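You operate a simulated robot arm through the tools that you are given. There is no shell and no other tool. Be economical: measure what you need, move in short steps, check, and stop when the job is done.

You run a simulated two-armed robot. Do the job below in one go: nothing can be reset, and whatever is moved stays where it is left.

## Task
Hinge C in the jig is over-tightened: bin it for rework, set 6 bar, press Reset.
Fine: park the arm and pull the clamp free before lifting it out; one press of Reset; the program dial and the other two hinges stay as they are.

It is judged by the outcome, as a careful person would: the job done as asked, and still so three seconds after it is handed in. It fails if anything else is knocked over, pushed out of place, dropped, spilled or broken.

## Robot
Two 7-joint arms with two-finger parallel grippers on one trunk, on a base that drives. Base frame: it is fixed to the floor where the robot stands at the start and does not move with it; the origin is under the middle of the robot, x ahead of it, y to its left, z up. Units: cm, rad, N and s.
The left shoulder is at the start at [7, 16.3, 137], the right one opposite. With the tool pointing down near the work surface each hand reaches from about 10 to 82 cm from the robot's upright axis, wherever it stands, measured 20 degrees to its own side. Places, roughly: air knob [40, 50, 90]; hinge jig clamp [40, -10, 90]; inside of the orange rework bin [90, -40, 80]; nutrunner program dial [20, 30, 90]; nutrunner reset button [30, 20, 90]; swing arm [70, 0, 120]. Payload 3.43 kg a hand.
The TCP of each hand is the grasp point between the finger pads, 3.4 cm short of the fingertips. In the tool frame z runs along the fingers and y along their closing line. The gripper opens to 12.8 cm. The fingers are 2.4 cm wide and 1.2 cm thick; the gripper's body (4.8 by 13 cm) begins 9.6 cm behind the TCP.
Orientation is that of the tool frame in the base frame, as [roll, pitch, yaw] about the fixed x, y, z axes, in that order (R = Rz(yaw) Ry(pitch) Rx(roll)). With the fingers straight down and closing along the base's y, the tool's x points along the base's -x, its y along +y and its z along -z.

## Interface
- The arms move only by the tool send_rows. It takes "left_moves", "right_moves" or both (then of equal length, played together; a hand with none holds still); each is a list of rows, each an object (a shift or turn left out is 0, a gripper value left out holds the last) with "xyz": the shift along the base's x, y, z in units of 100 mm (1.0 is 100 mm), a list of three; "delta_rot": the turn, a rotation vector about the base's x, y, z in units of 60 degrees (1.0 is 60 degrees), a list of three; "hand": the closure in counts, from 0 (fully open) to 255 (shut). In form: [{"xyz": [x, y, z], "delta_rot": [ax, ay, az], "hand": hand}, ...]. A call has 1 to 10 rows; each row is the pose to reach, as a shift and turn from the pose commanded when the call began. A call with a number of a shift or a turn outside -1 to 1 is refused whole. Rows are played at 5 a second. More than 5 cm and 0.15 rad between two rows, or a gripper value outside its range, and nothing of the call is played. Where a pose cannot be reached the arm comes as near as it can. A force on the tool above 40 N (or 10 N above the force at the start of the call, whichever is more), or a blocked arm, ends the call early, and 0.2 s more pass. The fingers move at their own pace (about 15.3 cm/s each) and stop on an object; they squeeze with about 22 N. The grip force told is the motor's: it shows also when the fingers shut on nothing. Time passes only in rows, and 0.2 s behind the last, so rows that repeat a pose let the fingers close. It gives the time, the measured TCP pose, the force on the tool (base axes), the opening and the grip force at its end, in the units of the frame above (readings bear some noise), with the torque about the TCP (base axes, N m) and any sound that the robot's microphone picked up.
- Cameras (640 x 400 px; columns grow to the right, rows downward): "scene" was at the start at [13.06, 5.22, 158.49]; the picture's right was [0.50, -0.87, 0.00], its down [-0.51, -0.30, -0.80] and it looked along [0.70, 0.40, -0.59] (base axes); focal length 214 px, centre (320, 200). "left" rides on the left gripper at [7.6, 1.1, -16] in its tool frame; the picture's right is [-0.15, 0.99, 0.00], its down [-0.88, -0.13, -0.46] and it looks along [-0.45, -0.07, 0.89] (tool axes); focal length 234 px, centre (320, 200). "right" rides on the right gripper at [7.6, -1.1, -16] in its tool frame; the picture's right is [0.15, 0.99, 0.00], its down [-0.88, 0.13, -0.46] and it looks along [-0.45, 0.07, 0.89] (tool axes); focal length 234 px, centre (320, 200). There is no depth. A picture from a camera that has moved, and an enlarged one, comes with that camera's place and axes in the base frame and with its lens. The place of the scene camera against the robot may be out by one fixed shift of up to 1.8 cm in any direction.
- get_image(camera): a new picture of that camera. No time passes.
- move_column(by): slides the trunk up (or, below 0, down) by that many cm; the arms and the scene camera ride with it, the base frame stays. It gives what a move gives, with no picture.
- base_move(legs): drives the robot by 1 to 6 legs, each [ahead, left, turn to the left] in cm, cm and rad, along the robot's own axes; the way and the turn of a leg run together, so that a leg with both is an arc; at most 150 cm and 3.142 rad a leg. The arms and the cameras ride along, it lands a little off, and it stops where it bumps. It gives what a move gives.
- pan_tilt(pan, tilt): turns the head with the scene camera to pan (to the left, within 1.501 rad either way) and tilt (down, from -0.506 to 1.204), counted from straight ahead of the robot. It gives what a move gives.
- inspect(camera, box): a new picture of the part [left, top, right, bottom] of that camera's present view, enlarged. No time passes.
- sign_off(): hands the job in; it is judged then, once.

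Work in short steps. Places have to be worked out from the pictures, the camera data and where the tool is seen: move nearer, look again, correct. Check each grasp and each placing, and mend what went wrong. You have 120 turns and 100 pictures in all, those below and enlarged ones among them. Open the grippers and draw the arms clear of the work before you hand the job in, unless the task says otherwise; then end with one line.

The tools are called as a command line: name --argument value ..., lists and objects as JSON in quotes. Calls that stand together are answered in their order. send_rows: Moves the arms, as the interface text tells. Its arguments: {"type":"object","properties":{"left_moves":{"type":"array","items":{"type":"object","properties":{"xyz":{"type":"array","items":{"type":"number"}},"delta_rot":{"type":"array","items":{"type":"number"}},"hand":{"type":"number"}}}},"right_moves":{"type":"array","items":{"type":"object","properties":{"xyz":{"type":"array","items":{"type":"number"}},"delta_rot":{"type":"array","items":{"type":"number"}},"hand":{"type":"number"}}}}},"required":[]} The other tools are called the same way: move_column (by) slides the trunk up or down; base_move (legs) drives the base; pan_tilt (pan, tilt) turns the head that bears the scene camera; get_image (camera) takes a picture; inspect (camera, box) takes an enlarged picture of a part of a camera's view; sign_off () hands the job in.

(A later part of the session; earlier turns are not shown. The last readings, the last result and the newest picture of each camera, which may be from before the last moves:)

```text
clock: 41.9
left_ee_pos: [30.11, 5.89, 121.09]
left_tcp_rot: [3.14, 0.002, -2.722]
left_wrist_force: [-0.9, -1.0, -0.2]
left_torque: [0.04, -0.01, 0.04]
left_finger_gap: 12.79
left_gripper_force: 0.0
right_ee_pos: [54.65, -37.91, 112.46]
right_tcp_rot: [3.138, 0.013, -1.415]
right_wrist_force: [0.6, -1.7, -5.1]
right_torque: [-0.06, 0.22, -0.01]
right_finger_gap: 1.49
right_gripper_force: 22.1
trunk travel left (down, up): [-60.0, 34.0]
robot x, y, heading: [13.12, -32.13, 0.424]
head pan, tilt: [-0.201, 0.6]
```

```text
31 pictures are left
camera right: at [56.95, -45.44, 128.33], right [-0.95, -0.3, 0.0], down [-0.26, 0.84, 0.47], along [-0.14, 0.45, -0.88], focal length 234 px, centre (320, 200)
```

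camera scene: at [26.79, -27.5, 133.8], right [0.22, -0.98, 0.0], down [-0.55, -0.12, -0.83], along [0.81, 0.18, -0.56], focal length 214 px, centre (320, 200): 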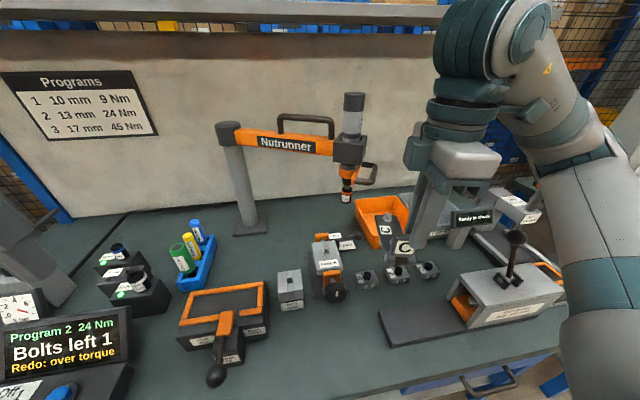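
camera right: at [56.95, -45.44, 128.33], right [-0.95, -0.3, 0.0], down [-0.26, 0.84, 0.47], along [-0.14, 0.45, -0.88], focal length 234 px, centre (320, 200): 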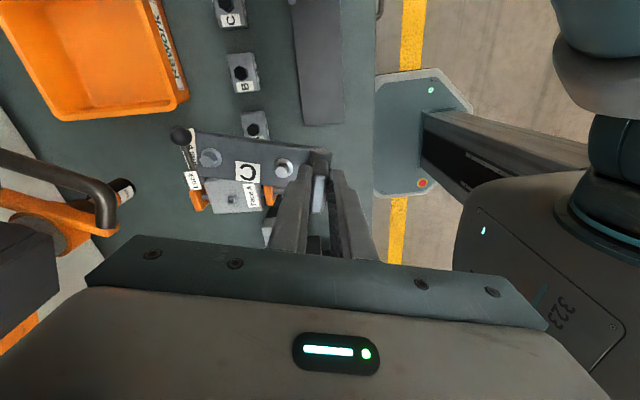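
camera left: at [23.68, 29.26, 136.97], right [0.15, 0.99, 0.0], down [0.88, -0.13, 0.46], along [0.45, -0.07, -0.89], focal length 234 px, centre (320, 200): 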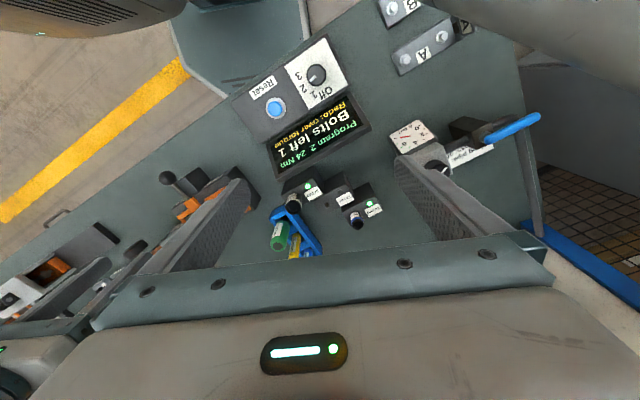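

Hinge points +x. I align 10° more with the bin's depth and advance along y≈-38.5 to over the bin.

send_rows --right_moves '[{"xyz": [0.33, 0, 0], "delta_rot": [0, 0, 0.083]}, {"xyz": [0.66, -0.05, 0], "delta_rot": [0, 0, 0.167]}, {"xyz": [1.0, -0.1, 0], "delta_rot": [0, 0, 0.167]}]'

send_rows --right_moves '[{"xyz": [0.33, 0, 0]}, {"xyz": [0.66, 0, 0]}, {"xyz": [1.0, 0, 0]}]'

send_rows --right_moves '[{"xyz": [0.33, 0, 0]}, {"xyz": [0.66, 0, 0]}, {"xyz": [0.94, 0, 0]}]'

get_image --camera "scene"

get_image --camera "right"

```text
clock: 42.7
left_ee_pos: [30.21, 6.25, 121.06]
left_tcp_rot: [-3.141, 0.0, -2.723]
left_wrist_force: [0.0, 0.2, 0.5]
left_torque: [0.0, -0.03, -0.01]
left_finger_gap: 12.79
left_gripper_force: 0.0
right_ee_pos: [58.52, -36.89, 111.69]
right_tcp_rot: [3.139, 0.011, -1.243]
right_wrist_force: [0.1, 0.2, -4.9]
right_torque: [-0.15, 0.18, -0.03]
right_finger_gap: 1.47
right_gripper_force: 21.9
right hand out of reach, approached as far as the arm can: row 2, 3
trunk travel left (down, up): [-60.0, 34.0]
robot x, y, heading: [13.51, -31.79, 0.423]
head pan, tilt: [-0.201, 0.6]
```

```text
clock: 43.5
left_ee_pos: [30.29, 6.21, 120.99]
left_tcp_rot: [-3.141, 0.0, -2.723]
left_wrist_force: [-0.1, -0.1, 0.0]
left_torque: [-0.06, -0.01, -0.04]
left_finger_gap: 12.78
left_gripper_force: 0.0
right_ee_pos: [59.47, -34.94, 110.54]
right_tcp_rot: [3.138, 0.012, -1.244]
right_wrist_force: [-0.2, 0.1, -4.6]
right_torque: [-0.12, 0.19, -0.01]
right_finger_gap: 1.46
right_gripper_force: 22.1
right hand out of reach, approached as far as the arm can: row 1, 2, 3
trunk travel left (down, up): [-60.0, 34.0]
robot x, y, heading: [12.95, -31.69, 0.417]
head pan, tilt: [-0.201, 0.6]
```

```text
clock: 44.3
left_ee_pos: [30.24, 6.42, 120.97]
left_tcp_rot: [-3.14, -0.001, -2.723]
left_wrist_force: [1.0, 0.7, -0.3]
left_torque: [-0.01, 0.0, 0.01]
left_finger_gap: 12.79
left_gripper_force: 0.1
right_ee_pos: [60.16, -33.22, 109.82]
right_tcp_rot: [3.139, 0.013, -1.246]
right_wrist_force: [0.1, 0.0, -4.7]
right_torque: [-0.14, 0.15, -0.02]
right_finger_gap: 1.47
right_gripper_force: 21.9
right hand out of reach, approached as far as the arm can: row 1, 2, 3
trunk travel left (down, up): [-60.0, 34.0]
robot x, y, heading: [12.83, -31.75, 0.421]
head pan, tilt: [-0.201, 0.6]
```

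```text
30 pictures are left
camera scene: at [26.77, -27.14, 133.79], right [0.22, -0.98, 0.0], down [-0.55, -0.12, -0.82], along [0.81, 0.18, -0.57], focal length 214 px, centre (320, 200)
```

scene: 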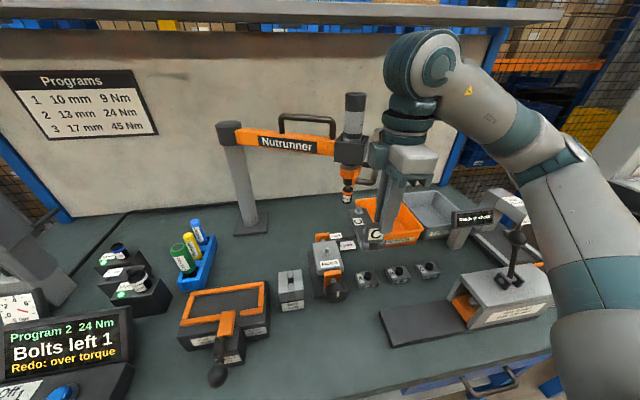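

```text
29 pictures are left
camera right: at [63.49, -40.06, 125.75], right [-0.89, -0.46, 0.0], down [-0.4, 0.79, 0.47], along [-0.21, 0.41, -0.88], focal length 234 px, centre (320, 200)
```

right: 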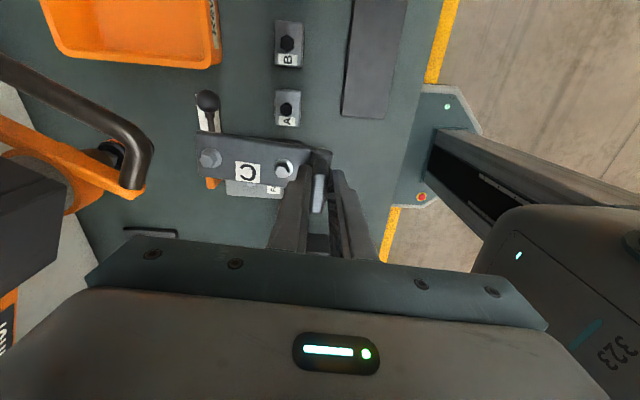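

The wrist runs out of range here. I first back the command off in -x, away from the nutrunner handle, then I'll use the base heading instead of the wrist.

send_rows --right_moves '[{"xyz": [-0.33, 0, 0]}, {"xyz": [-0.66, 0, 0]}, {"xyz": [-1.0, 0, 0]}]'

```text
clock: 45.1
left_ee_pos: [30.09, 6.37, 120.94]
left_tcp_rot: [-3.14, 0.001, -2.723]
left_wrist_force: [-0.4, 0.4, -1.1]
left_torque: [-0.04, 0.01, 0.01]
left_finger_gap: 12.81
left_gripper_force: 0.1
right_ee_pos: [49.88, -32.89, 109.64]
right_tcp_rot: [3.139, 0.011, -1.244]
right_wrist_force: [0.4, 0.0, -5.1]
right_torque: [-0.11, 0.15, 0.02]
right_finger_gap: 1.48
right_gripper_force: 21.7
trunk travel left (down, up): [-60.0, 34.0]
robot x, y, heading: [13.19, -32.07, 0.418]
head pan, tilt: [-0.201, 0.6]
```

The command follows the measured pose. I undo most of the wrist yaw (-0.66 rad), then shift the base 11 cm right and turn it another 0.33.

send_rows --right_moves '[{"delta_rot": [0, 0, -0.12]}, {"delta_rot": [0, 0, -0.24]}, {"delta_rot": [0, 0, -0.36]}, {"delta_rot": [0, 0, -0.48]}, {"delta_rot": [0, 0, -0.6]}]'

base_move --legs '[[0, -11, 0], [0, 0, 0.33]]'

get_image --camera "scene"

```text
clock: 46.3
left_ee_pos: [30.13, 6.27, 120.94]
left_tcp_rot: [-3.141, -0.001, -2.724]
left_wrist_force: [-0.3, 0.6, 0.1]
left_torque: [0.0, 0.02, -0.01]
left_finger_gap: 12.8
left_gripper_force: 0.0
right_ee_pos: [50.23, -33.06, 109.56]
right_tcp_rot: [3.139, 0.011, -1.873]
right_wrist_force: [0.8, -0.2, -5.2]
right_torque: [0.0, 0.19, -0.03]
right_finger_gap: 1.47
right_gripper_force: 21.4
trunk travel left (down, up): [-60.0, 34.0]
robot x, y, heading: [13.25, -32.06, 0.419]
head pan, tilt: [-0.201, 0.6]
```

```text
clock: 48.5
left_ee_pos: [21.16, -0.39, 120.95]
left_tcp_rot: [-3.14, 0.0, -2.391]
left_wrist_force: [-0.3, -0.7, 0.0]
left_torque: [0.0, -0.02, 0.0]
left_finger_gap: 12.81
left_gripper_force: 0.1
right_ee_pos: [52.91, -31.03, 109.68]
right_tcp_rot: [3.138, 0.011, -1.538]
right_wrist_force: [-1.1, 0.1, -5.3]
right_torque: [-0.08, 0.21, 0.02]
right_finger_gap: 1.48
right_gripper_force: 22.2
trunk travel left (down, up): [-60.0, 34.0]
robot x, y, heading: [17.74, -41.96, 0.747]
head pan, tilt: [-0.201, 0.6]
```

```text
28 pictures are left
camera scene: at [29.29, -33.18, 133.79], right [0.52, -0.85, 0.0], down [-0.48, -0.3, -0.82], along [0.7, 0.43, -0.57], focal length 214 px, centre (320, 200)
```

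scene: 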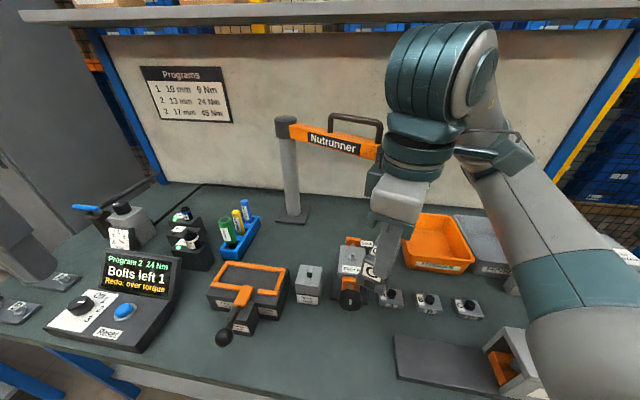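

Now sideways to y≈-38.3 and forward in +x; checking reach after each call.

send_rows --right_moves '[{"xyz": [0, -0.36, 0.1]}, {"xyz": [0, -0.73, 0.2]}, {"xyz": [0.4, -0.73, 0.2]}, {"xyz": [0.8, -0.73, 0.2]}]'

send_rows --right_moves '[{"xyz": [0.33, 0, 0]}, {"xyz": [0.66, 0, 0]}, {"xyz": [1.0, 0, 0]}]'

pan_tilt --pan -0.7 --tilt 0.6

get_image --camera "scene"

get_image --camera "right"

```text
clock: 49.5
left_ee_pos: [21.41, -0.42, 121.07]
left_tcp_rot: [-3.141, 0.002, -2.39]
left_wrist_force: [1.0, -0.5, -0.2]
left_torque: [-0.01, 0.02, 0.04]
left_finger_gap: 12.82
left_gripper_force: 0.0
right_ee_pos: [60.75, -38.49, 111.36]
right_tcp_rot: [3.139, 0.012, -1.538]
right_wrist_force: [-0.2, -0.7, -4.8]
right_torque: [-0.07, 0.23, 0.0]
right_finger_gap: 1.48
right_gripper_force: 22.3
trunk travel left (down, up): [-60.0, 34.0]
robot x, y, heading: [17.34, -41.81, 0.756]
head pan, tilt: [-0.201, 0.6]
```

```text
clock: 50.4
left_ee_pos: [21.47, -0.5, 120.94]
left_tcp_rot: [3.141, 0.0, -2.389]
left_wrist_force: [0.4, 0.4, -0.2]
left_torque: [0.0, -0.03, -0.02]
left_finger_gap: 12.78
left_gripper_force: 0.0
right_ee_pos: [71.13, -38.44, 111.18]
right_tcp_rot: [3.139, 0.01, -1.536]
right_wrist_force: [0.2, -0.4, -4.6]
right_torque: [-0.07, 0.24, -0.01]
right_finger_gap: 1.49
right_gripper_force: 22.1
trunk travel left (down, up): [-60.0, 34.0]
robot x, y, heading: [17.68, -42.18, 0.75]
head pan, tilt: [-0.201, 0.6]
```

```text
clock: 51.3
left_ee_pos: [21.39, -0.51, 120.99]
left_tcp_rot: [3.141, 0.0, -2.39]
left_wrist_force: [-1.0, 0.4, -0.1]
left_torque: [-0.02, -0.01, -0.02]
left_finger_gap: 12.81
left_gripper_force: 0.0
right_ee_pos: [70.87, -38.32, 111.24]
right_tcp_rot: [3.139, 0.009, -1.538]
right_wrist_force: [-0.7, -0.1, -4.0]
right_torque: [-0.1, 0.2, -0.03]
right_finger_gap: 1.46
right_gripper_force: 21.9
trunk travel left (down, up): [-60.0, 34.0]
robot x, y, heading: [17.59, -42.14, 0.753]
head pan, tilt: [-0.7, 0.6]
```

```text
27 pictures are left
camera scene: at [30.63, -37.36, 133.79], right [0.05, -1.0, 0.0], down [-0.56, -0.03, -0.82], along [0.82, 0.04, -0.57], focal length 214 px, centre (320, 200)
```

scene: 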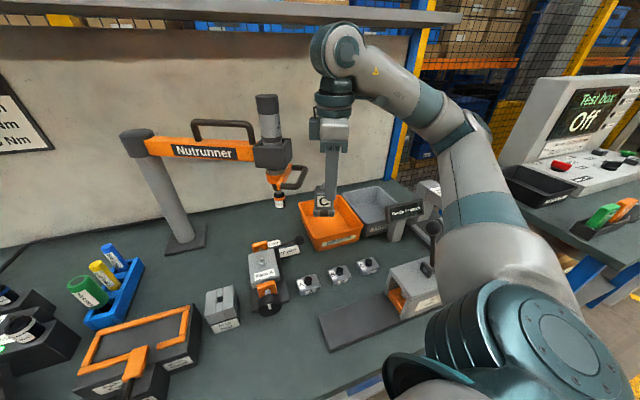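

```text
26 pictures are left
camera right: at [72.24, -46.07, 127.21], right [-0.98, -0.18, 0.0], down [-0.16, 0.87, 0.47], along [-0.09, 0.46, -0.88], focal length 234 px, centre (320, 200)
```

right: 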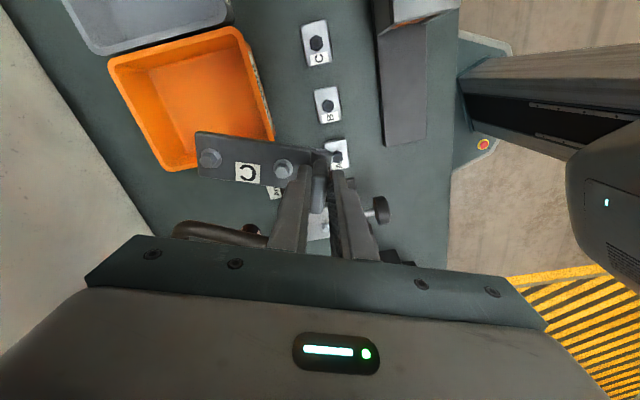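

Clear view: bin centre ≈(90.7, -38), hinge pointing +2°. Move TCP to (85.3, -38.5), then look before lowering.

send_rows --right_moves '[{"xyz": [0.33, 0, 0]}, {"xyz": [0.66, 0, 0]}, {"xyz": [1.0, 0, 0]}]'

send_rows --right_moves '[{"xyz": [0.22, 0, 0]}, {"xyz": [0.43, 0, 0]}, {"xyz": [0.43, 0, -0.35]}, {"xyz": [0.43, 0, -0.7]}]'

get_image --camera "scene"

get_image --camera "right"

```text
clock: 52.1
left_ee_pos: [21.34, -0.39, 120.9]
left_tcp_rot: [-3.138, -0.001, -2.389]
left_wrist_force: [1.1, 0.3, -0.2]
left_torque: [-0.01, 0.01, 0.03]
left_finger_gap: 12.81
left_gripper_force: 0.1
right_ee_pos: [77.72, -37.45, 111.12]
right_tcp_rot: [3.138, 0.01, -1.541]
right_wrist_force: [-0.7, 1.4, -5.4]
right_torque: [-0.08, 0.2, 0.01]
right_finger_gap: 1.48
right_gripper_force: 21.8
right hand out of reach, approached as far as the arm can: row 3
trunk travel left (down, up): [-60.0, 34.0]
robot x, y, heading: [17.82, -41.96, 0.754]
head pan, tilt: [-0.7, 0.6]
```

```text
clock: 53.1
left_ee_pos: [21.45, -0.48, 121.02]
left_tcp_rot: [3.14, -0.001, -2.389]
left_wrist_force: [-0.8, -0.7, 0.7]
left_torque: [0.02, 0.01, -0.02]
left_finger_gap: 12.81
left_gripper_force: 0.0
right_ee_pos: [78.57, -36.47, 105.48]
right_tcp_rot: [3.141, 0.009, -1.542]
right_wrist_force: [-0.9, -0.4, -4.6]
right_torque: [-0.09, 0.2, 0.01]
right_finger_gap: 1.47
right_gripper_force: 21.5
right hand out of reach, approached as far as the arm can: row 1, 2, 3, 4
trunk travel left (down, up): [-60.0, 34.0]
robot x, y, heading: [17.71, -42.39, 0.752]
head pan, tilt: [-0.7, 0.6]
```

```text
25 pictures are left
camera scene: at [30.63, -37.35, 133.79], right [0.05, -1.0, 0.0], down [-0.56, -0.03, -0.82], along [0.82, 0.04, -0.57], focal length 214 px, centre (320, 200)
```

scene: 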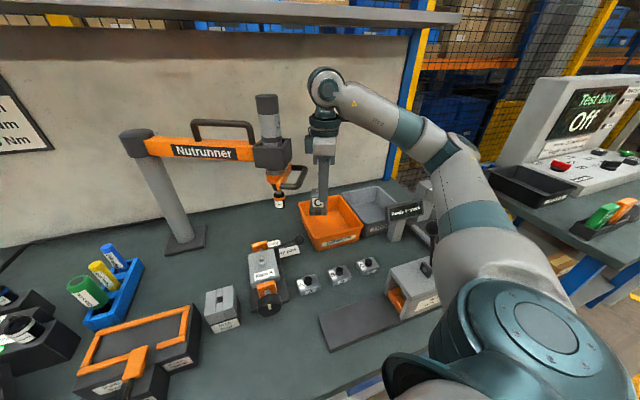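

```text
24 pictures are left
camera right: at [79.9, -44.26, 121.42], right [-0.98, -0.18, 0.0], down [-0.16, 0.87, 0.47], along [-0.08, 0.46, -0.88], focal length 234 px, centre (320, 200)
```

right: 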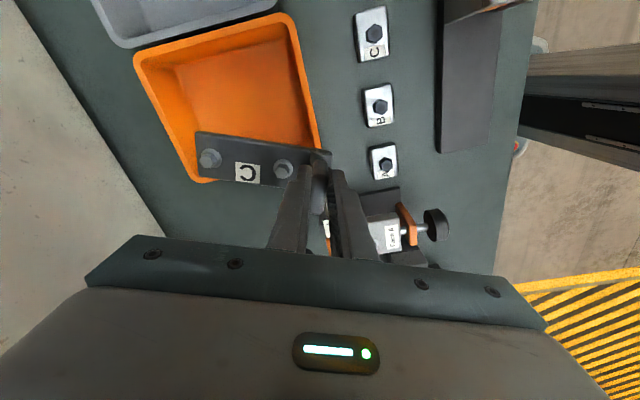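

The limit is the wrist yaw relative to the arm direction, so I retract and raise, then shift the base 18 cm further along the bench so the arm points more to the left.

send_rows --right_moves '[{"xyz": [-0.1, -0.1, 0.4]}, {"xyz": [-0.4, -0.1, 0.6]}, {"xyz": [-0.8, -0.1, 0.6]}, {"xyz": [-1.0, -0.1, 0.9]}]'

send_rows --right_moves '[{"xyz": [-0.3, 0, 0.3]}, {"xyz": [-0.6, 0, 0.6]}]'

base_move --legs '[[-5.3, -17.2, 0]]'

get_image --camera "scene"

```text
clock: 54.1
left_ee_pos: [21.14, -0.39, 120.91]
left_tcp_rot: [-3.14, -0.001, -2.39]
left_wrist_force: [-0.8, 0.4, 0.0]
left_torque: [0.05, -0.05, 0.01]
left_finger_gap: 12.8
left_gripper_force: 0.2
right_ee_pos: [68.5, -37.76, 114.43]
right_tcp_rot: [3.14, 0.01, -1.537]
right_wrist_force: [-0.1, 0.9, -5.8]
right_torque: [-0.12, 0.18, 0.0]
right_finger_gap: 1.49
right_gripper_force: 22.4
trunk travel left (down, up): [-60.0, 34.0]
robot x, y, heading: [17.74, -42.3, 0.754]
head pan, tilt: [-0.7, 0.6]
```

```text
clock: 54.7
left_ee_pos: [21.02, -0.27, 120.98]
left_tcp_rot: [-3.139, 0.0, -2.391]
left_wrist_force: [-0.1, -1.1, -0.7]
left_torque: [0.0, 0.01, 0.01]
left_finger_gap: 12.79
left_gripper_force: 0.1
right_ee_pos: [62.57, -37.33, 120.46]
right_tcp_rot: [3.14, 0.009, -1.537]
right_wrist_force: [-1.5, -0.3, -4.5]
right_torque: [-0.08, 0.15, 0.01]
right_finger_gap: 1.47
right_gripper_force: 22.1
trunk travel left (down, up): [-60.0, 34.0]
robot x, y, heading: [17.72, -42.26, 0.753]
head pan, tilt: [-0.7, 0.6]
```

```text
clock: 56.2
left_ee_pos: [28.91, -16.17, 120.95]
left_tcp_rot: [-3.139, 0.0, -2.391]
left_wrist_force: [0.4, 1.2, 0.3]
left_torque: [-0.02, -0.01, 0.01]
left_finger_gap: 12.79
left_gripper_force: 0.1
right_ee_pos: [70.34, -53.31, 120.29]
right_tcp_rot: [3.138, 0.009, -1.54]
right_wrist_force: [-0.3, -0.7, -4.6]
right_torque: [-0.06, 0.21, -0.02]
right_finger_gap: 1.47
right_gripper_force: 21.9
trunk travel left (down, up): [-60.0, 34.0]
robot x, y, heading: [25.75, -57.77, 0.75]
head pan, tilt: [-0.7, 0.6]
```

```text
23 pictures are left
camera scene: at [38.14, -53.22, 133.79], right [0.05, -1.0, 0.0], down [-0.56, -0.03, -0.82], along [0.82, 0.04, -0.57], focal length 214 px, centre (320, 200)
```

scene: 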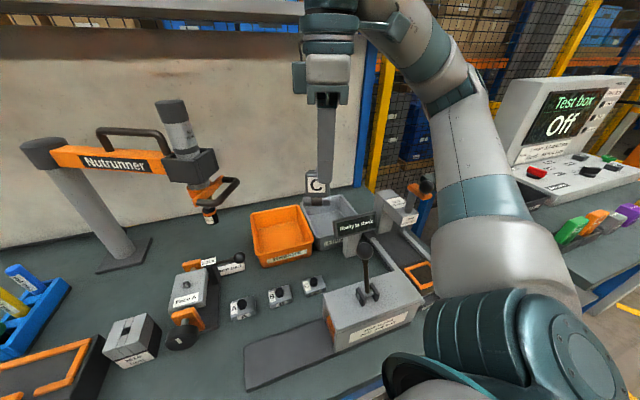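

Now the hand moves to y≈-38.8 at height, then +x to 85.3.

send_rows --right_moves '[{"xyz": [0, 0.4, 0]}, {"xyz": [0, 0.8, 0]}, {"xyz": [0.0, 1.0, 0]}]'

send_rows --right_moves '[{"xyz": [0, 0.43, 0]}, {"xyz": [0.35, 0.45, -0.1]}, {"xyz": [0.7, 0.45, -0.2]}, {"xyz": [1.0, 0.45, -0.3]}]'

send_rows --right_moves '[{"xyz": [0.25, 0, 0]}, {"xyz": [0.5, 0, 0]}]'

get_image --camera "right"

```text
clock: 57.0
left_ee_pos: [28.95, -16.22, 121.03]
left_tcp_rot: [-3.14, 0.0, -2.391]
left_wrist_force: [0.0, -0.8, -0.1]
left_torque: [0.0, 0.0, 0.02]
left_finger_gap: 12.8
left_gripper_force: 0.2
right_ee_pos: [70.42, -43.38, 120.09]
right_tcp_rot: [3.139, 0.011, -1.542]
right_wrist_force: [-0.6, 0.0, -4.7]
right_torque: [-0.11, 0.21, -0.01]
right_finger_gap: 1.46
right_gripper_force: 22.9
trunk travel left (down, up): [-60.0, 34.0]
robot x, y, heading: [25.24, -57.7, 0.749]
head pan, tilt: [-0.7, 0.6]
```

```text
clock: 58.0
left_ee_pos: [29.02, -16.21, 120.92]
left_tcp_rot: [3.142, -0.001, -2.392]
left_wrist_force: [-0.6, -0.7, 0.4]
left_torque: [0.0, 0.0, -0.02]
left_finger_gap: 12.82
left_gripper_force: 0.0
right_ee_pos: [80.16, -38.96, 117.23]
right_tcp_rot: [3.136, 0.009, -1.539]
right_wrist_force: [1.3, -0.2, -4.7]
right_torque: [-0.08, 0.22, 0.01]
right_finger_gap: 1.49
right_gripper_force: 21.9
trunk travel left (down, up): [-60.0, 34.0]
robot x, y, heading: [25.06, -58.06, 0.751]
head pan, tilt: [-0.7, 0.6]
```

```text
clock: 58.6
left_ee_pos: [29.09, -16.3, 120.99]
left_tcp_rot: [-3.14, 0.0, -2.391]
left_wrist_force: [0.5, 0.0, 0.4]
left_torque: [-0.02, 0.03, 0.0]
left_finger_gap: 12.8
left_gripper_force: 0.1
right_ee_pos: [85.47, -38.96, 117.17]
right_tcp_rot: [3.139, 0.012, -1.539]
right_wrist_force: [-0.1, -0.6, -5.2]
right_torque: [-0.03, 0.21, 0.01]
right_finger_gap: 1.44
right_gripper_force: 22.2
trunk travel left (down, up): [-60.0, 34.0]
robot x, y, heading: [24.82, -57.8, 0.754]
head pan, tilt: [-0.7, 0.6]
```

```text
22 pictures are left
camera right: at [86.75, -46.64, 133.05], right [-0.98, -0.18, 0.0], down [-0.16, 0.87, 0.47], along [-0.08, 0.46, -0.88], focal length 234 px, centre (320, 200)
```

right: 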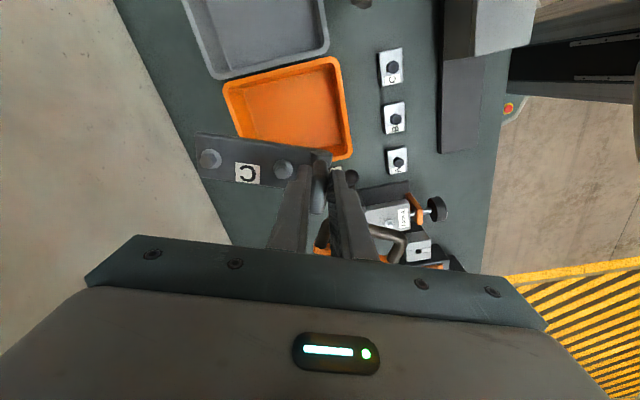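

Hinge centre is over the bin centre (90.7, -38.8 vs 90.6, -38). I lower in steps.

send_rows --right_moves '[{"xyz": [0, 0, -0.33]}, {"xyz": [0, 0.03, -0.66]}, {"xyz": [0, 0.05, -1.0]}]'

send_rows --right_moves '[{"xyz": [0, 0, -0.33]}, {"xyz": [0, 0, -0.66]}, {"xyz": [0, 0, -1.0]}]'

get_image --camera "right"

get_image --camera "scene"

```text
clock: 59.4
left_ee_pos: [29.03, -16.16, 120.99]
left_tcp_rot: [-3.141, -0.003, -2.392]
left_wrist_force: [0.2, 0.3, 0.0]
left_torque: [-0.02, 0.01, -0.02]
left_finger_gap: 12.82
left_gripper_force: 0.0
right_ee_pos: [85.37, -38.35, 107.18]
right_tcp_rot: [3.137, 0.011, -1.538]
right_wrist_force: [0.2, -0.6, -3.8]
right_torque: [-0.04, 0.22, -0.01]
right_finger_gap: 1.49
right_gripper_force: 21.9
trunk travel left (down, up): [-60.0, 34.0]
robot x, y, heading: [25.12, -58.34, 0.752]
head pan, tilt: [-0.7, 0.6]
```

```text
clock: 60.2
left_ee_pos: [28.91, -16.19, 120.98]
left_tcp_rot: [3.141, -0.001, -2.391]
left_wrist_force: [-0.4, 0.8, -0.7]
left_torque: [0.0, -0.02, 0.02]
left_finger_gap: 12.79
left_gripper_force: 0.0
right_ee_pos: [85.16, -38.34, 97.31]
right_tcp_rot: [3.138, 0.011, -1.539]
right_wrist_force: [0.6, -0.1, -4.7]
right_torque: [-0.08, 0.19, 0.0]
right_finger_gap: 1.45
right_gripper_force: 22.0
trunk travel left (down, up): [-60.0, 34.0]
robot x, y, heading: [24.99, -57.98, 0.751]
head pan, tilt: [-0.7, 0.6]
```

```text
21 pictures are left
camera right: at [86.6, -46.04, 113.2], right [-0.98, -0.18, 0.0], down [-0.16, 0.87, 0.47], along [-0.08, 0.46, -0.88], focal length 234 px, centre (320, 200)
```

right: 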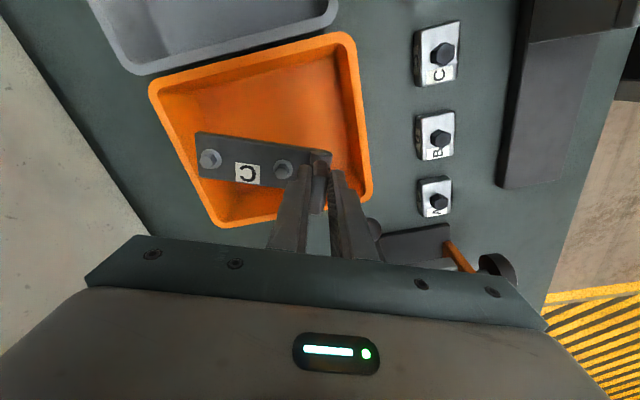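

```text
20 pictures are left
camera scene: at [38.27, -53.25, 133.78], right [0.05, -1.0, 0.0], down [-0.57, -0.03, -0.82], along [0.82, 0.04, -0.57], focal length 214 px, centre (320, 200)
```

scene: 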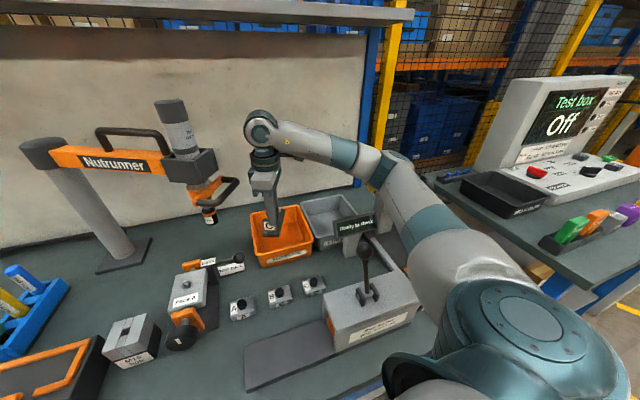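

It's inside the bin. I shift 1.5 cm +x for finger room, then lower gently until it touches the floor.

send_rows --right_moves '[{"xyz": [0.15, 0, 0]}, {"xyz": [0.15, 0, -0.2]}, {"xyz": [0.15, 0, -0.4]}, {"xyz": [0.15, 0, -0.55]}, {"xyz": [0.15, 0, -0.65]}, {"xyz": [0.15, 0, -0.75]}, {"xyz": [0.15, 0, -0.85]}]'

inspect --camera "scene" --box '[220, 160, 360, 280]'

```text
clock: 61.8
left_ee_pos: [29.5, -15.55, 120.83]
left_tcp_rot: [-3.14, -0.009, -2.387]
left_wrist_force: [-0.1, -0.1, -0.4]
left_torque: [0.0, 0.0, -0.01]
left_finger_gap: 12.82
left_gripper_force: 0.0
right_ee_pos: [87.1, -37.31, 88.74]
right_tcp_rot: [3.137, 0.01, -1.531]
right_wrist_force: [-8.1, -9.9, 34.2]
right_torque: [-0.46, -0.28, -0.17]
right_finger_gap: 2.01
right_gripper_force: 21.6
trunk travel left (down, up): [-60.0, 34.0]
robot x, y, heading: [24.96, -58.19, 0.752]
head pan, tilt: [-0.7, 0.6]
```

```text
3.33 times, centred on (290, 220) of scene
camera zoom: at [38.94, -52.37, 133.78], right [0.05, -1.0, 0.01], down [-0.57, -0.04, -0.82], along [0.82, 0.04, -0.57], focal length 715 px, centre (420, 133)
```

zoom: 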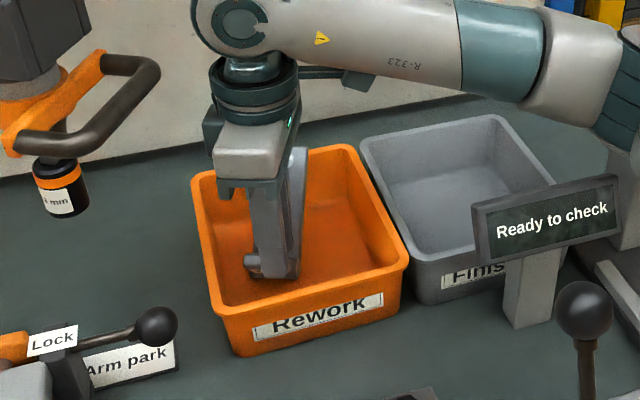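

Contact on the floor (34 N). Raise 0.5 cm, open slightly, and lift out.

send_rows --right_moves '[{"xyz": [0, 0, 0.04]}, {"xyz": [0, 0, 0.06]}, {"xyz": [0, 0, 0.06], "hand": 180}, {"xyz": [0, 0, 0.06]}, {"xyz": [0, 0, 0.06]}]'

send_rows --right_moves '[{"xyz": [0, 0, 0.2]}, {"xyz": [0, 0, 0.5]}, {"xyz": [0, 0, 0.9]}]'

get_image --camera "right"

```text
clock: 63.0
left_ee_pos: [29.74, -15.51, 120.65]
left_tcp_rot: [3.142, -0.01, -2.388]
left_wrist_force: [0.1, 0.0, -0.4]
left_torque: [-0.02, 0.02, -0.01]
left_finger_gap: 12.81
left_gripper_force: 0.1
right_ee_pos: [87.19, -37.46, 88.86]
right_tcp_rot: [3.13, 0.003, -1.533]
right_wrist_force: [0.0, 0.2, -0.2]
right_torque: [-0.04, 0.0, -0.01]
right_finger_gap: 3.76
right_gripper_force: 0.0
trunk travel left (down, up): [-60.0, 34.0]
robot x, y, heading: [25.1, -57.87, 0.757]
head pan, tilt: [-0.7, 0.6]
```

```text
clock: 63.8
left_ee_pos: [28.42, -16.39, 121.08]
left_tcp_rot: [-3.138, 0.003, -2.392]
left_wrist_force: [-0.8, 0.0, 0.3]
left_torque: [0.0, -0.09, 0.03]
left_finger_gap: 12.79
left_gripper_force: 0.2
right_ee_pos: [86.22, -38.99, 98.83]
right_tcp_rot: [-3.141, 0.011, -1.546]
right_wrist_force: [-1.5, -0.4, 0.3]
right_torque: [0.01, -0.05, 0.03]
right_finger_gap: 3.77
right_gripper_force: 0.2
trunk travel left (down, up): [-60.0, 34.0]
robot x, y, heading: [25.11, -58.01, 0.749]
head pan, tilt: [-0.7, 0.6]
```

```text
18 pictures are left
camera right: at [87.4, -46.55, 114.8], right [-0.99, -0.17, 0.0], down [-0.15, 0.87, 0.47], along [-0.08, 0.46, -0.89], focal length 234 px, centre (320, 200)
```

right: 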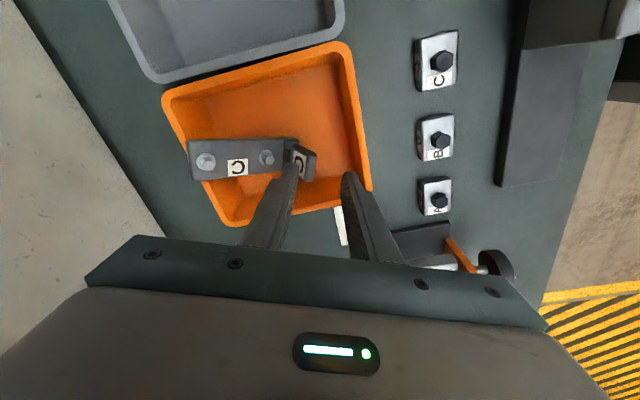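

The hinge seems to reach over the far rim; I check from the scene camera.

inspect --camera "scene" --box '[230, 160, 350, 280]'

```text
3.33 times, centred on (290, 220) of scene
camera zoom: at [37.56, -53.45, 133.83], right [0.05, -1.0, 0.0], down [-0.56, -0.03, -0.83], along [0.83, 0.04, -0.56], focal length 715 px, centre (420, 133)
```

zoom: 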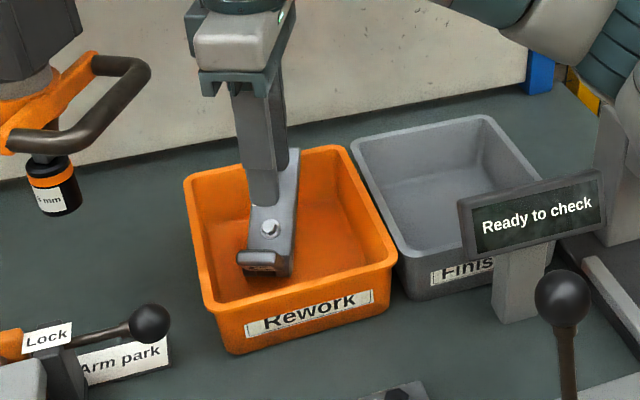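

inspect --camera "right" --box '[150, 30, 390, 250]'

```text
1.82 times, centred on (270, 140) of right
camera zoom: at [87.4, -46.55, 114.8], right [-0.99, -0.17, 0.0], down [-0.15, 0.87, 0.47], along [-0.08, 0.46, -0.89], focal length 426 px, centre (411, 309)
```

zoom: 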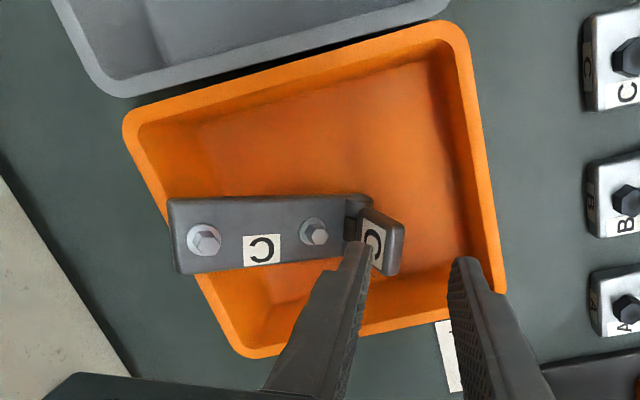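

The bolt end leans on the far rim. I'll regrip the leaf at the release pose, lift, shift it ~2.7 cm toward me and turn it a bit toward the bin's axis.

send_rows --right_moves '[{"xyz": [0.06, 0.1, -0.3], "hand": 170}, {"xyz": [0.1, 0.15, -0.6]}, {"xyz": [0.1, 0.15, -0.85]}, {"xyz": [0.1, 0.15, -0.99]}]'

send_rows --right_moves '[{"hand": 255}, {"xyz": [0, 0, 0]}, {"xyz": [0, 0, 0]}, {"xyz": [0, 0, 0]}]'

send_rows --right_moves '[{"xyz": [0, 0, 0.15]}, {"xyz": [0, 0, 0.3]}, {"xyz": [0, 0, 0.5]}]'

get_image --camera "right"

```text
clock: 64.8
left_ee_pos: [28.94, -16.27, 121.1]
left_tcp_rot: [3.141, 0.002, -2.392]
left_wrist_force: [-0.1, -0.2, 0.8]
left_torque: [0.02, -0.01, 0.0]
left_finger_gap: 12.8
left_gripper_force: 0.1
right_ee_pos: [87.43, -37.43, 92.13]
right_tcp_rot: [3.138, 0.011, -1.549]
right_wrist_force: [-0.3, -0.8, -0.8]
right_torque: [0.01, -0.03, 0.0]
right_finger_gap: 4.27
right_gripper_force: 0.1
right hand out of reach, approached as far as the arm can: row 2, 3, 4
trunk travel left (down, up): [-60.0, 34.0]
robot x, y, heading: [25.11, -57.72, 0.751]
head pan, tilt: [-0.7, 0.6]
```

```text
clock: 65.8
left_ee_pos: [28.94, -16.14, 121.13]
left_tcp_rot: [-3.139, 0.001, -2.39]
left_wrist_force: [0.3, 1.0, -0.2]
left_torque: [-0.01, -0.01, 0.01]
left_finger_gap: 12.8
left_gripper_force: 0.1
right_ee_pos: [87.57, -37.3, 92.17]
right_tcp_rot: [3.137, 0.01, -1.546]
right_wrist_force: [-0.3, 0.2, 0.4]
right_torque: [-0.02, 0.02, -0.02]
right_finger_gap: 0.0
right_gripper_force: 22.2
trunk travel left (down, up): [-60.0, 34.0]
robot x, y, heading: [25.32, -57.9, 0.749]
head pan, tilt: [-0.7, 0.6]
```

```text
clock: 66.6
left_ee_pos: [28.93, -16.29, 121.04]
left_tcp_rot: [-3.139, 0.001, -2.391]
left_wrist_force: [-0.4, -0.2, 0.4]
left_torque: [0.0, -0.04, -0.01]
left_finger_gap: 12.8
left_gripper_force: 0.1
right_ee_pos: [87.42, -37.27, 97.14]
right_tcp_rot: [3.139, 0.01, -1.539]
right_wrist_force: [-0.3, -0.4, 0.2]
right_torque: [0.05, 0.04, -0.01]
right_finger_gap: 0.01
right_gripper_force: 22.0
trunk travel left (down, up): [-60.0, 34.0]
robot x, y, heading: [25.01, -58.0, 0.757]
head pan, tilt: [-0.7, 0.6]
```

```text
15 pictures are left
camera right: at [88.79, -45.05, 113.11], right [-0.98, -0.18, 0.0], down [-0.16, 0.87, 0.47], along [-0.08, 0.46, -0.88], focal length 234 px, centre (320, 200)
```

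right: 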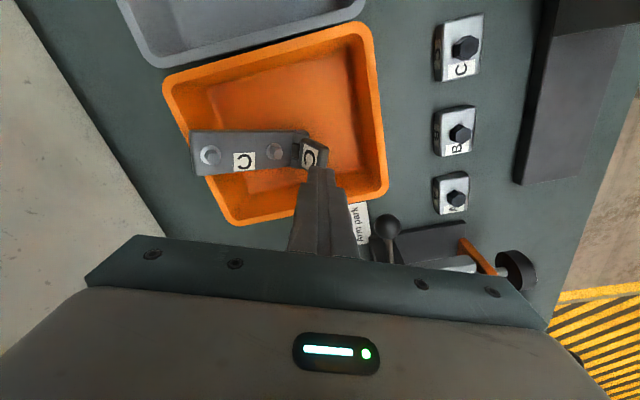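

The fingers closed above the leaf. Instead I'll drag the hinge by its inner bolt head: closed fingers set between the two bolts (~(95.3, -37)) and pulled along the bin axis toward me. First I unwind the wrist and go above that spot.

send_rows --right_moves '[{"xyz": [0, 0, 0.2], "delta_rot": [0, 0, -0.115]}, {"xyz": [0, 0, 0.2], "delta_rot": [0, 0, -0.23]}, {"xyz": [0, 0, 0.2], "delta_rot": [0, 0, -0.345]}, {"xyz": [0, 0, 0.2], "delta_rot": [0, 0, -0.46]}, {"xyz": [0.25, 0, 0.2], "delta_rot": [0, 0, -0.56]}, {"xyz": [0.5, 0, 0.2], "delta_rot": [0, 0, -0.66]}, {"xyz": [0.79, 0.03, 0.2], "delta_rot": [0, 0, -0.66]}]'

get_image --camera "right"

```text
clock: 68.2
left_ee_pos: [29.02, -16.21, 120.91]
left_tcp_rot: [3.141, -0.001, -2.39]
left_wrist_force: [0.5, -0.4, -0.2]
left_torque: [0.01, 0.02, 0.02]
left_finger_gap: 12.82
left_gripper_force: 0.1
right_ee_pos: [95.46, -36.81, 99.05]
right_tcp_rot: [3.139, 0.008, -2.232]
right_wrist_force: [0.2, -0.2, -0.5]
right_torque: [-0.03, 0.03, 0.0]
right_finger_gap: 0.04
right_gripper_force: 22.1
trunk travel left (down, up): [-60.0, 34.0]
robot x, y, heading: [25.25, -57.6, 0.746]
head pan, tilt: [-0.7, 0.6]
```

```text
14 pictures are left
camera right: at [91.54, -43.57, 114.92], right [-0.87, 0.49, 0.0], down [0.44, 0.77, 0.46], along [0.23, 0.41, -0.89], focal length 234 px, centre (320, 200)
```

right: 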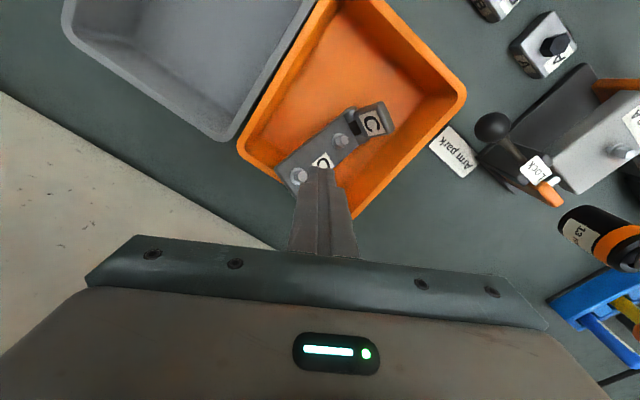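

Triangulated: inner bolt (92.8, -36, 85), outer bolt (98.6, -36, 90.5) – the hinge slopes ~43°. I lower the tips between the bolts and drag down-slope and toward me.

send_rows --right_moves '[{"xyz": [0, 0.06, -0.35]}, {"xyz": [0, 0.06, -0.65]}, {"xyz": [-0.08, 0.06, -0.78]}, {"xyz": [-0.18, 0.05, -0.88]}, {"xyz": [-0.28, 0.02, -0.93]}, {"xyz": [-0.38, -0.02, -0.96]}, {"xyz": [-0.48, -0.06, -0.98]}, {"xyz": [-0.58, -0.1, -0.98]}]'

get_image --camera "right"

```text
clock: 70.0
left_ee_pos: [29.25, -15.51, 120.79]
left_tcp_rot: [-3.139, -0.007, -2.386]
left_wrist_force: [-1.2, -0.6, -0.1]
left_torque: [0.01, -0.03, 0.01]
left_finger_gap: 12.82
left_gripper_force: 0.1
right_ee_pos: [89.77, -36.8, 89.02]
right_tcp_rot: [3.139, 0.004, -2.224]
right_wrist_force: [-0.5, 1.1, -0.6]
right_torque: [0.0, 0.03, 0.06]
right_finger_gap: 0.0
right_gripper_force: 22.0
trunk travel left (down, up): [-60.0, 34.0]
robot x, y, heading: [25.41, -57.9, 0.753]
head pan, tilt: [-0.7, 0.6]
```

```text
13 pictures are left
camera right: at [85.98, -43.6, 104.95], right [-0.87, 0.49, 0.0], down [0.43, 0.78, 0.46], along [0.22, 0.4, -0.89], focal length 234 px, centre (320, 200)
```

right: 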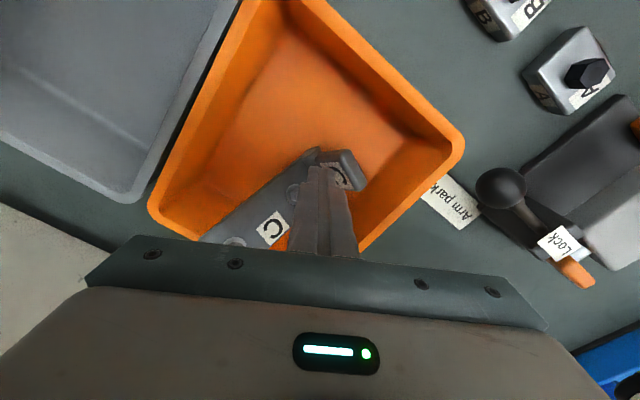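

The hinge has slid down into the bin. I lift straight up and verify.

send_rows --right_moves '[{"xyz": [0, 0, 0.35]}, {"xyz": [0, 0, 0.7]}, {"xyz": [0, 0, 1.0]}]'

send_rows --right_moves '[{"xyz": [0, -0.2, 0.4]}, {"xyz": [-0.2, -0.3, 0.8]}, {"xyz": [-0.5, -0.4, 1.0]}]'

get_image --camera "right"

```text
clock: 70.8
left_ee_pos: [29.25, -16.08, 121.01]
left_tcp_rot: [3.141, -0.001, -2.392]
left_wrist_force: [0.1, 0.8, -0.3]
left_torque: [0.0, 0.02, 0.03]
left_finger_gap: 12.8
left_gripper_force: 0.2
right_ee_pos: [89.68, -37.52, 99.27]
right_tcp_rot: [3.136, 0.007, -2.234]
right_wrist_force: [-0.1, 0.9, -1.0]
right_torque: [-0.02, 0.0, 0.0]
right_finger_gap: 0.01
right_gripper_force: 22.1
trunk travel left (down, up): [-60.0, 34.0]
robot x, y, heading: [24.95, -58.06, 0.752]
head pan, tilt: [-0.7, 0.6]
```

```text
clock: 71.6
left_ee_pos: [28.74, -16.38, 121.08]
left_tcp_rot: [-3.141, 0.0, -2.39]
left_wrist_force: [0.8, -0.2, 0.2]
left_torque: [0.02, -0.03, 0.02]
left_finger_gap: 12.81
left_gripper_force: 0.0
right_ee_pos: [84.51, -41.91, 109.52]
right_tcp_rot: [3.139, 0.012, -2.229]
right_wrist_force: [-1.0, 0.3, -0.2]
right_torque: [0.01, -0.01, -0.04]
right_finger_gap: 0.01
right_gripper_force: 22.3
trunk travel left (down, up): [-60.0, 34.0]
robot x, y, heading: [25.21, -58.16, 0.753]
head pan, tilt: [-0.7, 0.6]
```

```text
12 pictures are left
camera right: at [80.56, -48.73, 125.37], right [-0.87, 0.49, 0.0], down [0.44, 0.77, 0.47], along [0.23, 0.41, -0.88], focal length 234 px, centre (320, 200)
```

right: 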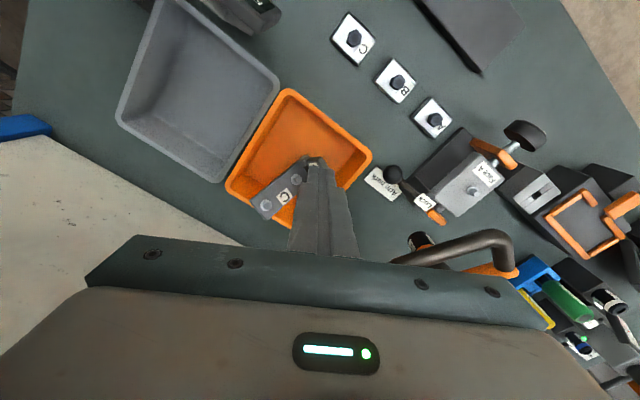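

inspect --camera "right" --box '[210, 80, 390, 240]'

```text
2.50 times, centred on (300, 160) of right
camera zoom: at [80.56, -48.73, 125.37], right [-0.87, 0.49, 0.0], down [0.44, 0.77, 0.47], along [0.23, 0.41, -0.88], focal length 585 px, centre (370, 300)
```

zoom: 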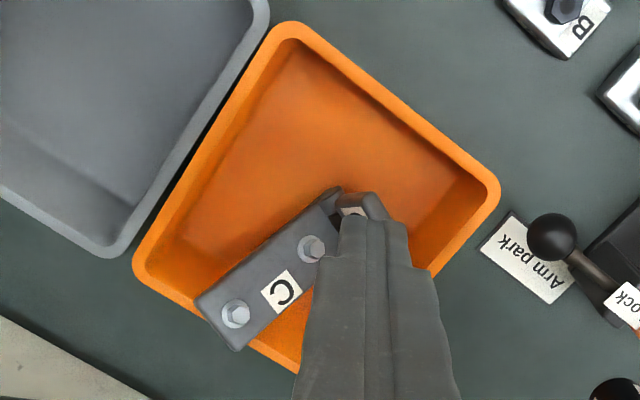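

Still unchanged – the fingers passed over the bolt. I'll instead grip the raised plate across its width near the outer bolt (98, -36), closing along y, lift it and shift it toward me.

send_rows --right_moves '[{"xyz": [0.1, 0.05, 0], "delta_rot": [0, 0, -0.125], "hand": 110}, {"xyz": [0.2, 0.1, 0], "delta_rot": [0, 0, -0.25]}, {"xyz": [0.35, 0.15, 0], "delta_rot": [0, 0, -0.375]}, {"xyz": [0.5, 0.25, 0], "delta_rot": [0, 0, -0.5]}, {"xyz": [0.65, 0.35, 0], "delta_rot": [0, 0, -0.625]}, {"xyz": [0.8, 0.45, 0], "delta_rot": [0, 0, -0.75]}, {"xyz": [1.0, 0.57, 0], "delta_rot": [0, 0, -0.87]}]'

send_rows --right_moves '[{"xyz": [0.3, 0, -0.3]}, {"xyz": [0.33, 0, -0.65]}, {"xyz": [0.33, 0, -0.85]}]'

get_image --camera "right"

```text
clock: 73.2
left_ee_pos: [28.98, -16.25, 121.03]
left_tcp_rot: [3.142, -0.001, -2.392]
left_wrist_force: [0.6, 0.9, 1.0]
left_torque: [-0.03, 0.0, -0.02]
left_finger_gap: 12.8
left_gripper_force: 0.1
right_ee_pos: [94.87, -35.7, 109.2]
right_tcp_rot: [3.139, 0.012, 3.141]
right_wrist_force: [-0.2, 0.8, -1.6]
right_torque: [-0.01, -0.04, 0.0]
right_finger_gap: 7.29
right_gripper_force: 0.0
trunk travel left (down, up): [-60.0, 34.0]
robot x, y, heading: [25.16, -57.98, 0.751]
head pan, tilt: [-0.7, 0.6]
```

```text
clock: 74.0
left_ee_pos: [28.94, -16.28, 121.03]
left_tcp_rot: [3.141, 0.001, -2.392]
left_wrist_force: [-0.4, 0.8, 0.1]
left_torque: [-0.02, -0.01, 0.04]
left_finger_gap: 12.82
left_gripper_force: 0.1
right_ee_pos: [98.17, -35.98, 100.79]
right_tcp_rot: [3.137, 0.009, 3.141]
right_wrist_force: [-0.1, -0.2, 0.4]
right_torque: [0.0, 0.02, 0.01]
right_finger_gap: 7.31
right_gripper_force: 0.0
trunk travel left (down, up): [-60.0, 34.0]
robot x, y, heading: [25.08, -57.85, 0.753]
head pan, tilt: [-0.7, 0.6]
```

```text
10 pictures are left
camera right: at [90.34, -37.12, 116.7], right [-0.15, 0.99, 0.0], down [0.88, 0.13, 0.47], along [0.46, 0.07, -0.88], focal length 234 px, centre (320, 200)
```

right: 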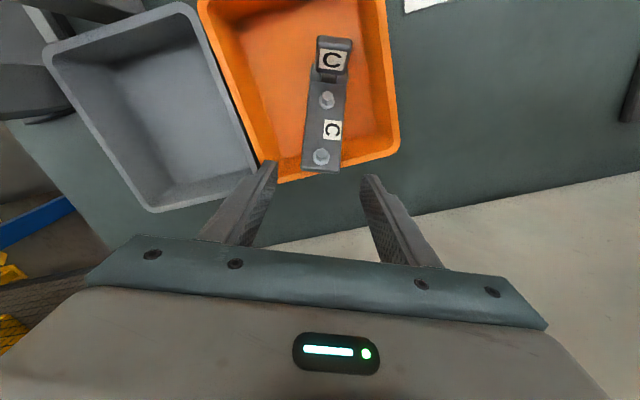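

Bolt and plate are centred under the TCP. Narrow to 6 cm, descend to z 91.2, close.

send_rows --right_moves '[{"xyz": [0, 0.0, -0.3], "hand": 135}, {"xyz": [0, 0.02, -0.6]}, {"xyz": [0, 0.02, -0.8]}, {"xyz": [0, 0.02, -0.96]}]'

send_rows --right_moves '[{"hand": 255}, {"xyz": [0, 0, 0]}, {"xyz": [0, 0, 0]}]'

```text
clock: 75.0
left_ee_pos: [28.95, -16.21, 121.04]
left_tcp_rot: [3.141, 0.0, -2.39]
left_wrist_force: [0.2, -0.6, 0.4]
left_torque: [0.0, -0.03, 0.02]
left_finger_gap: 12.77
left_gripper_force: 0.0
right_ee_pos: [97.86, -35.77, 91.27]
right_tcp_rot: [3.138, 0.012, 3.14]
right_wrist_force: [-0.2, 0.0, 0.0]
right_torque: [0.0, -0.01, 0.0]
right_finger_gap: 6.05
right_gripper_force: 0.0
trunk travel left (down, up): [-60.0, 34.0]
robot x, y, heading: [24.98, -57.89, 0.75]
head pan, tilt: [-0.7, 0.6]
```

```text
clock: 75.8
left_ee_pos: [29.05, -16.21, 121.03]
left_tcp_rot: [-3.14, 0.001, -2.392]
left_wrist_force: [0.1, 0.4, 0.4]
left_torque: [-0.02, 0.02, 0.01]
left_finger_gap: 12.78
left_gripper_force: 0.1
right_ee_pos: [97.81, -35.92, 91.35]
right_tcp_rot: [3.137, 0.011, 3.141]
right_wrist_force: [-0.6, -1.1, -0.1]
right_torque: [0.0, 0.03, 0.03]
right_finger_gap: 4.93
right_gripper_force: 22.0
trunk travel left (down, up): [-60.0, 34.0]
robot x, y, heading: [24.99, -58.19, 0.746]
head pan, tilt: [-0.7, 0.6]
```

Plate gripped (4.9 cm). Lift 1.5 cm, shift -x 3.5 and -y 0.8, then lower until it rests.

send_rows --right_moves '[{"xyz": [0, 0, 0.15]}, {"xyz": [-0.12, -0.02, 0.15]}, {"xyz": [-0.24, -0.05, 0.15]}, {"xyz": [-0.35, -0.08, 0.12]}, {"xyz": [-0.35, -0.08, 0.0]}, {"xyz": [-0.35, -0.08, -0.15]}, {"xyz": [-0.35, -0.08, -0.3]}, {"xyz": [-0.35, -0.08, -0.42]}]'

get_image --camera "right"

```text
clock: 77.6
left_ee_pos: [28.95, -16.28, 121.03]
left_tcp_rot: [-3.14, -0.001, -2.392]
left_wrist_force: [-0.3, -0.4, 0.6]
left_torque: [0.03, 0.02, -0.03]
left_finger_gap: 12.8
left_gripper_force: 0.1
right_ee_pos: [94.4, -36.64, 87.12]
right_tcp_rot: [3.14, 0.01, -3.141]
right_wrist_force: [3.6, 0.0, 7.0]
right_torque: [0.06, 0.55, -0.02]
right_finger_gap: 5.01
right_gripper_force: 22.2
trunk travel left (down, up): [-60.0, 34.0]
robot x, y, heading: [24.95, -57.73, 0.749]
head pan, tilt: [-0.7, 0.6]
```

```text
9 pictures are left
camera right: at [86.59, -37.79, 103.01], right [-0.15, 0.99, 0.0], down [0.88, 0.13, 0.47], along [0.46, 0.07, -0.89], focal length 234 px, centre (320, 200)
```

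right: 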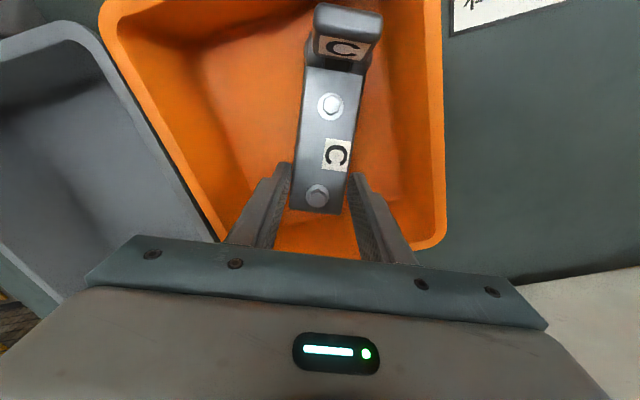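

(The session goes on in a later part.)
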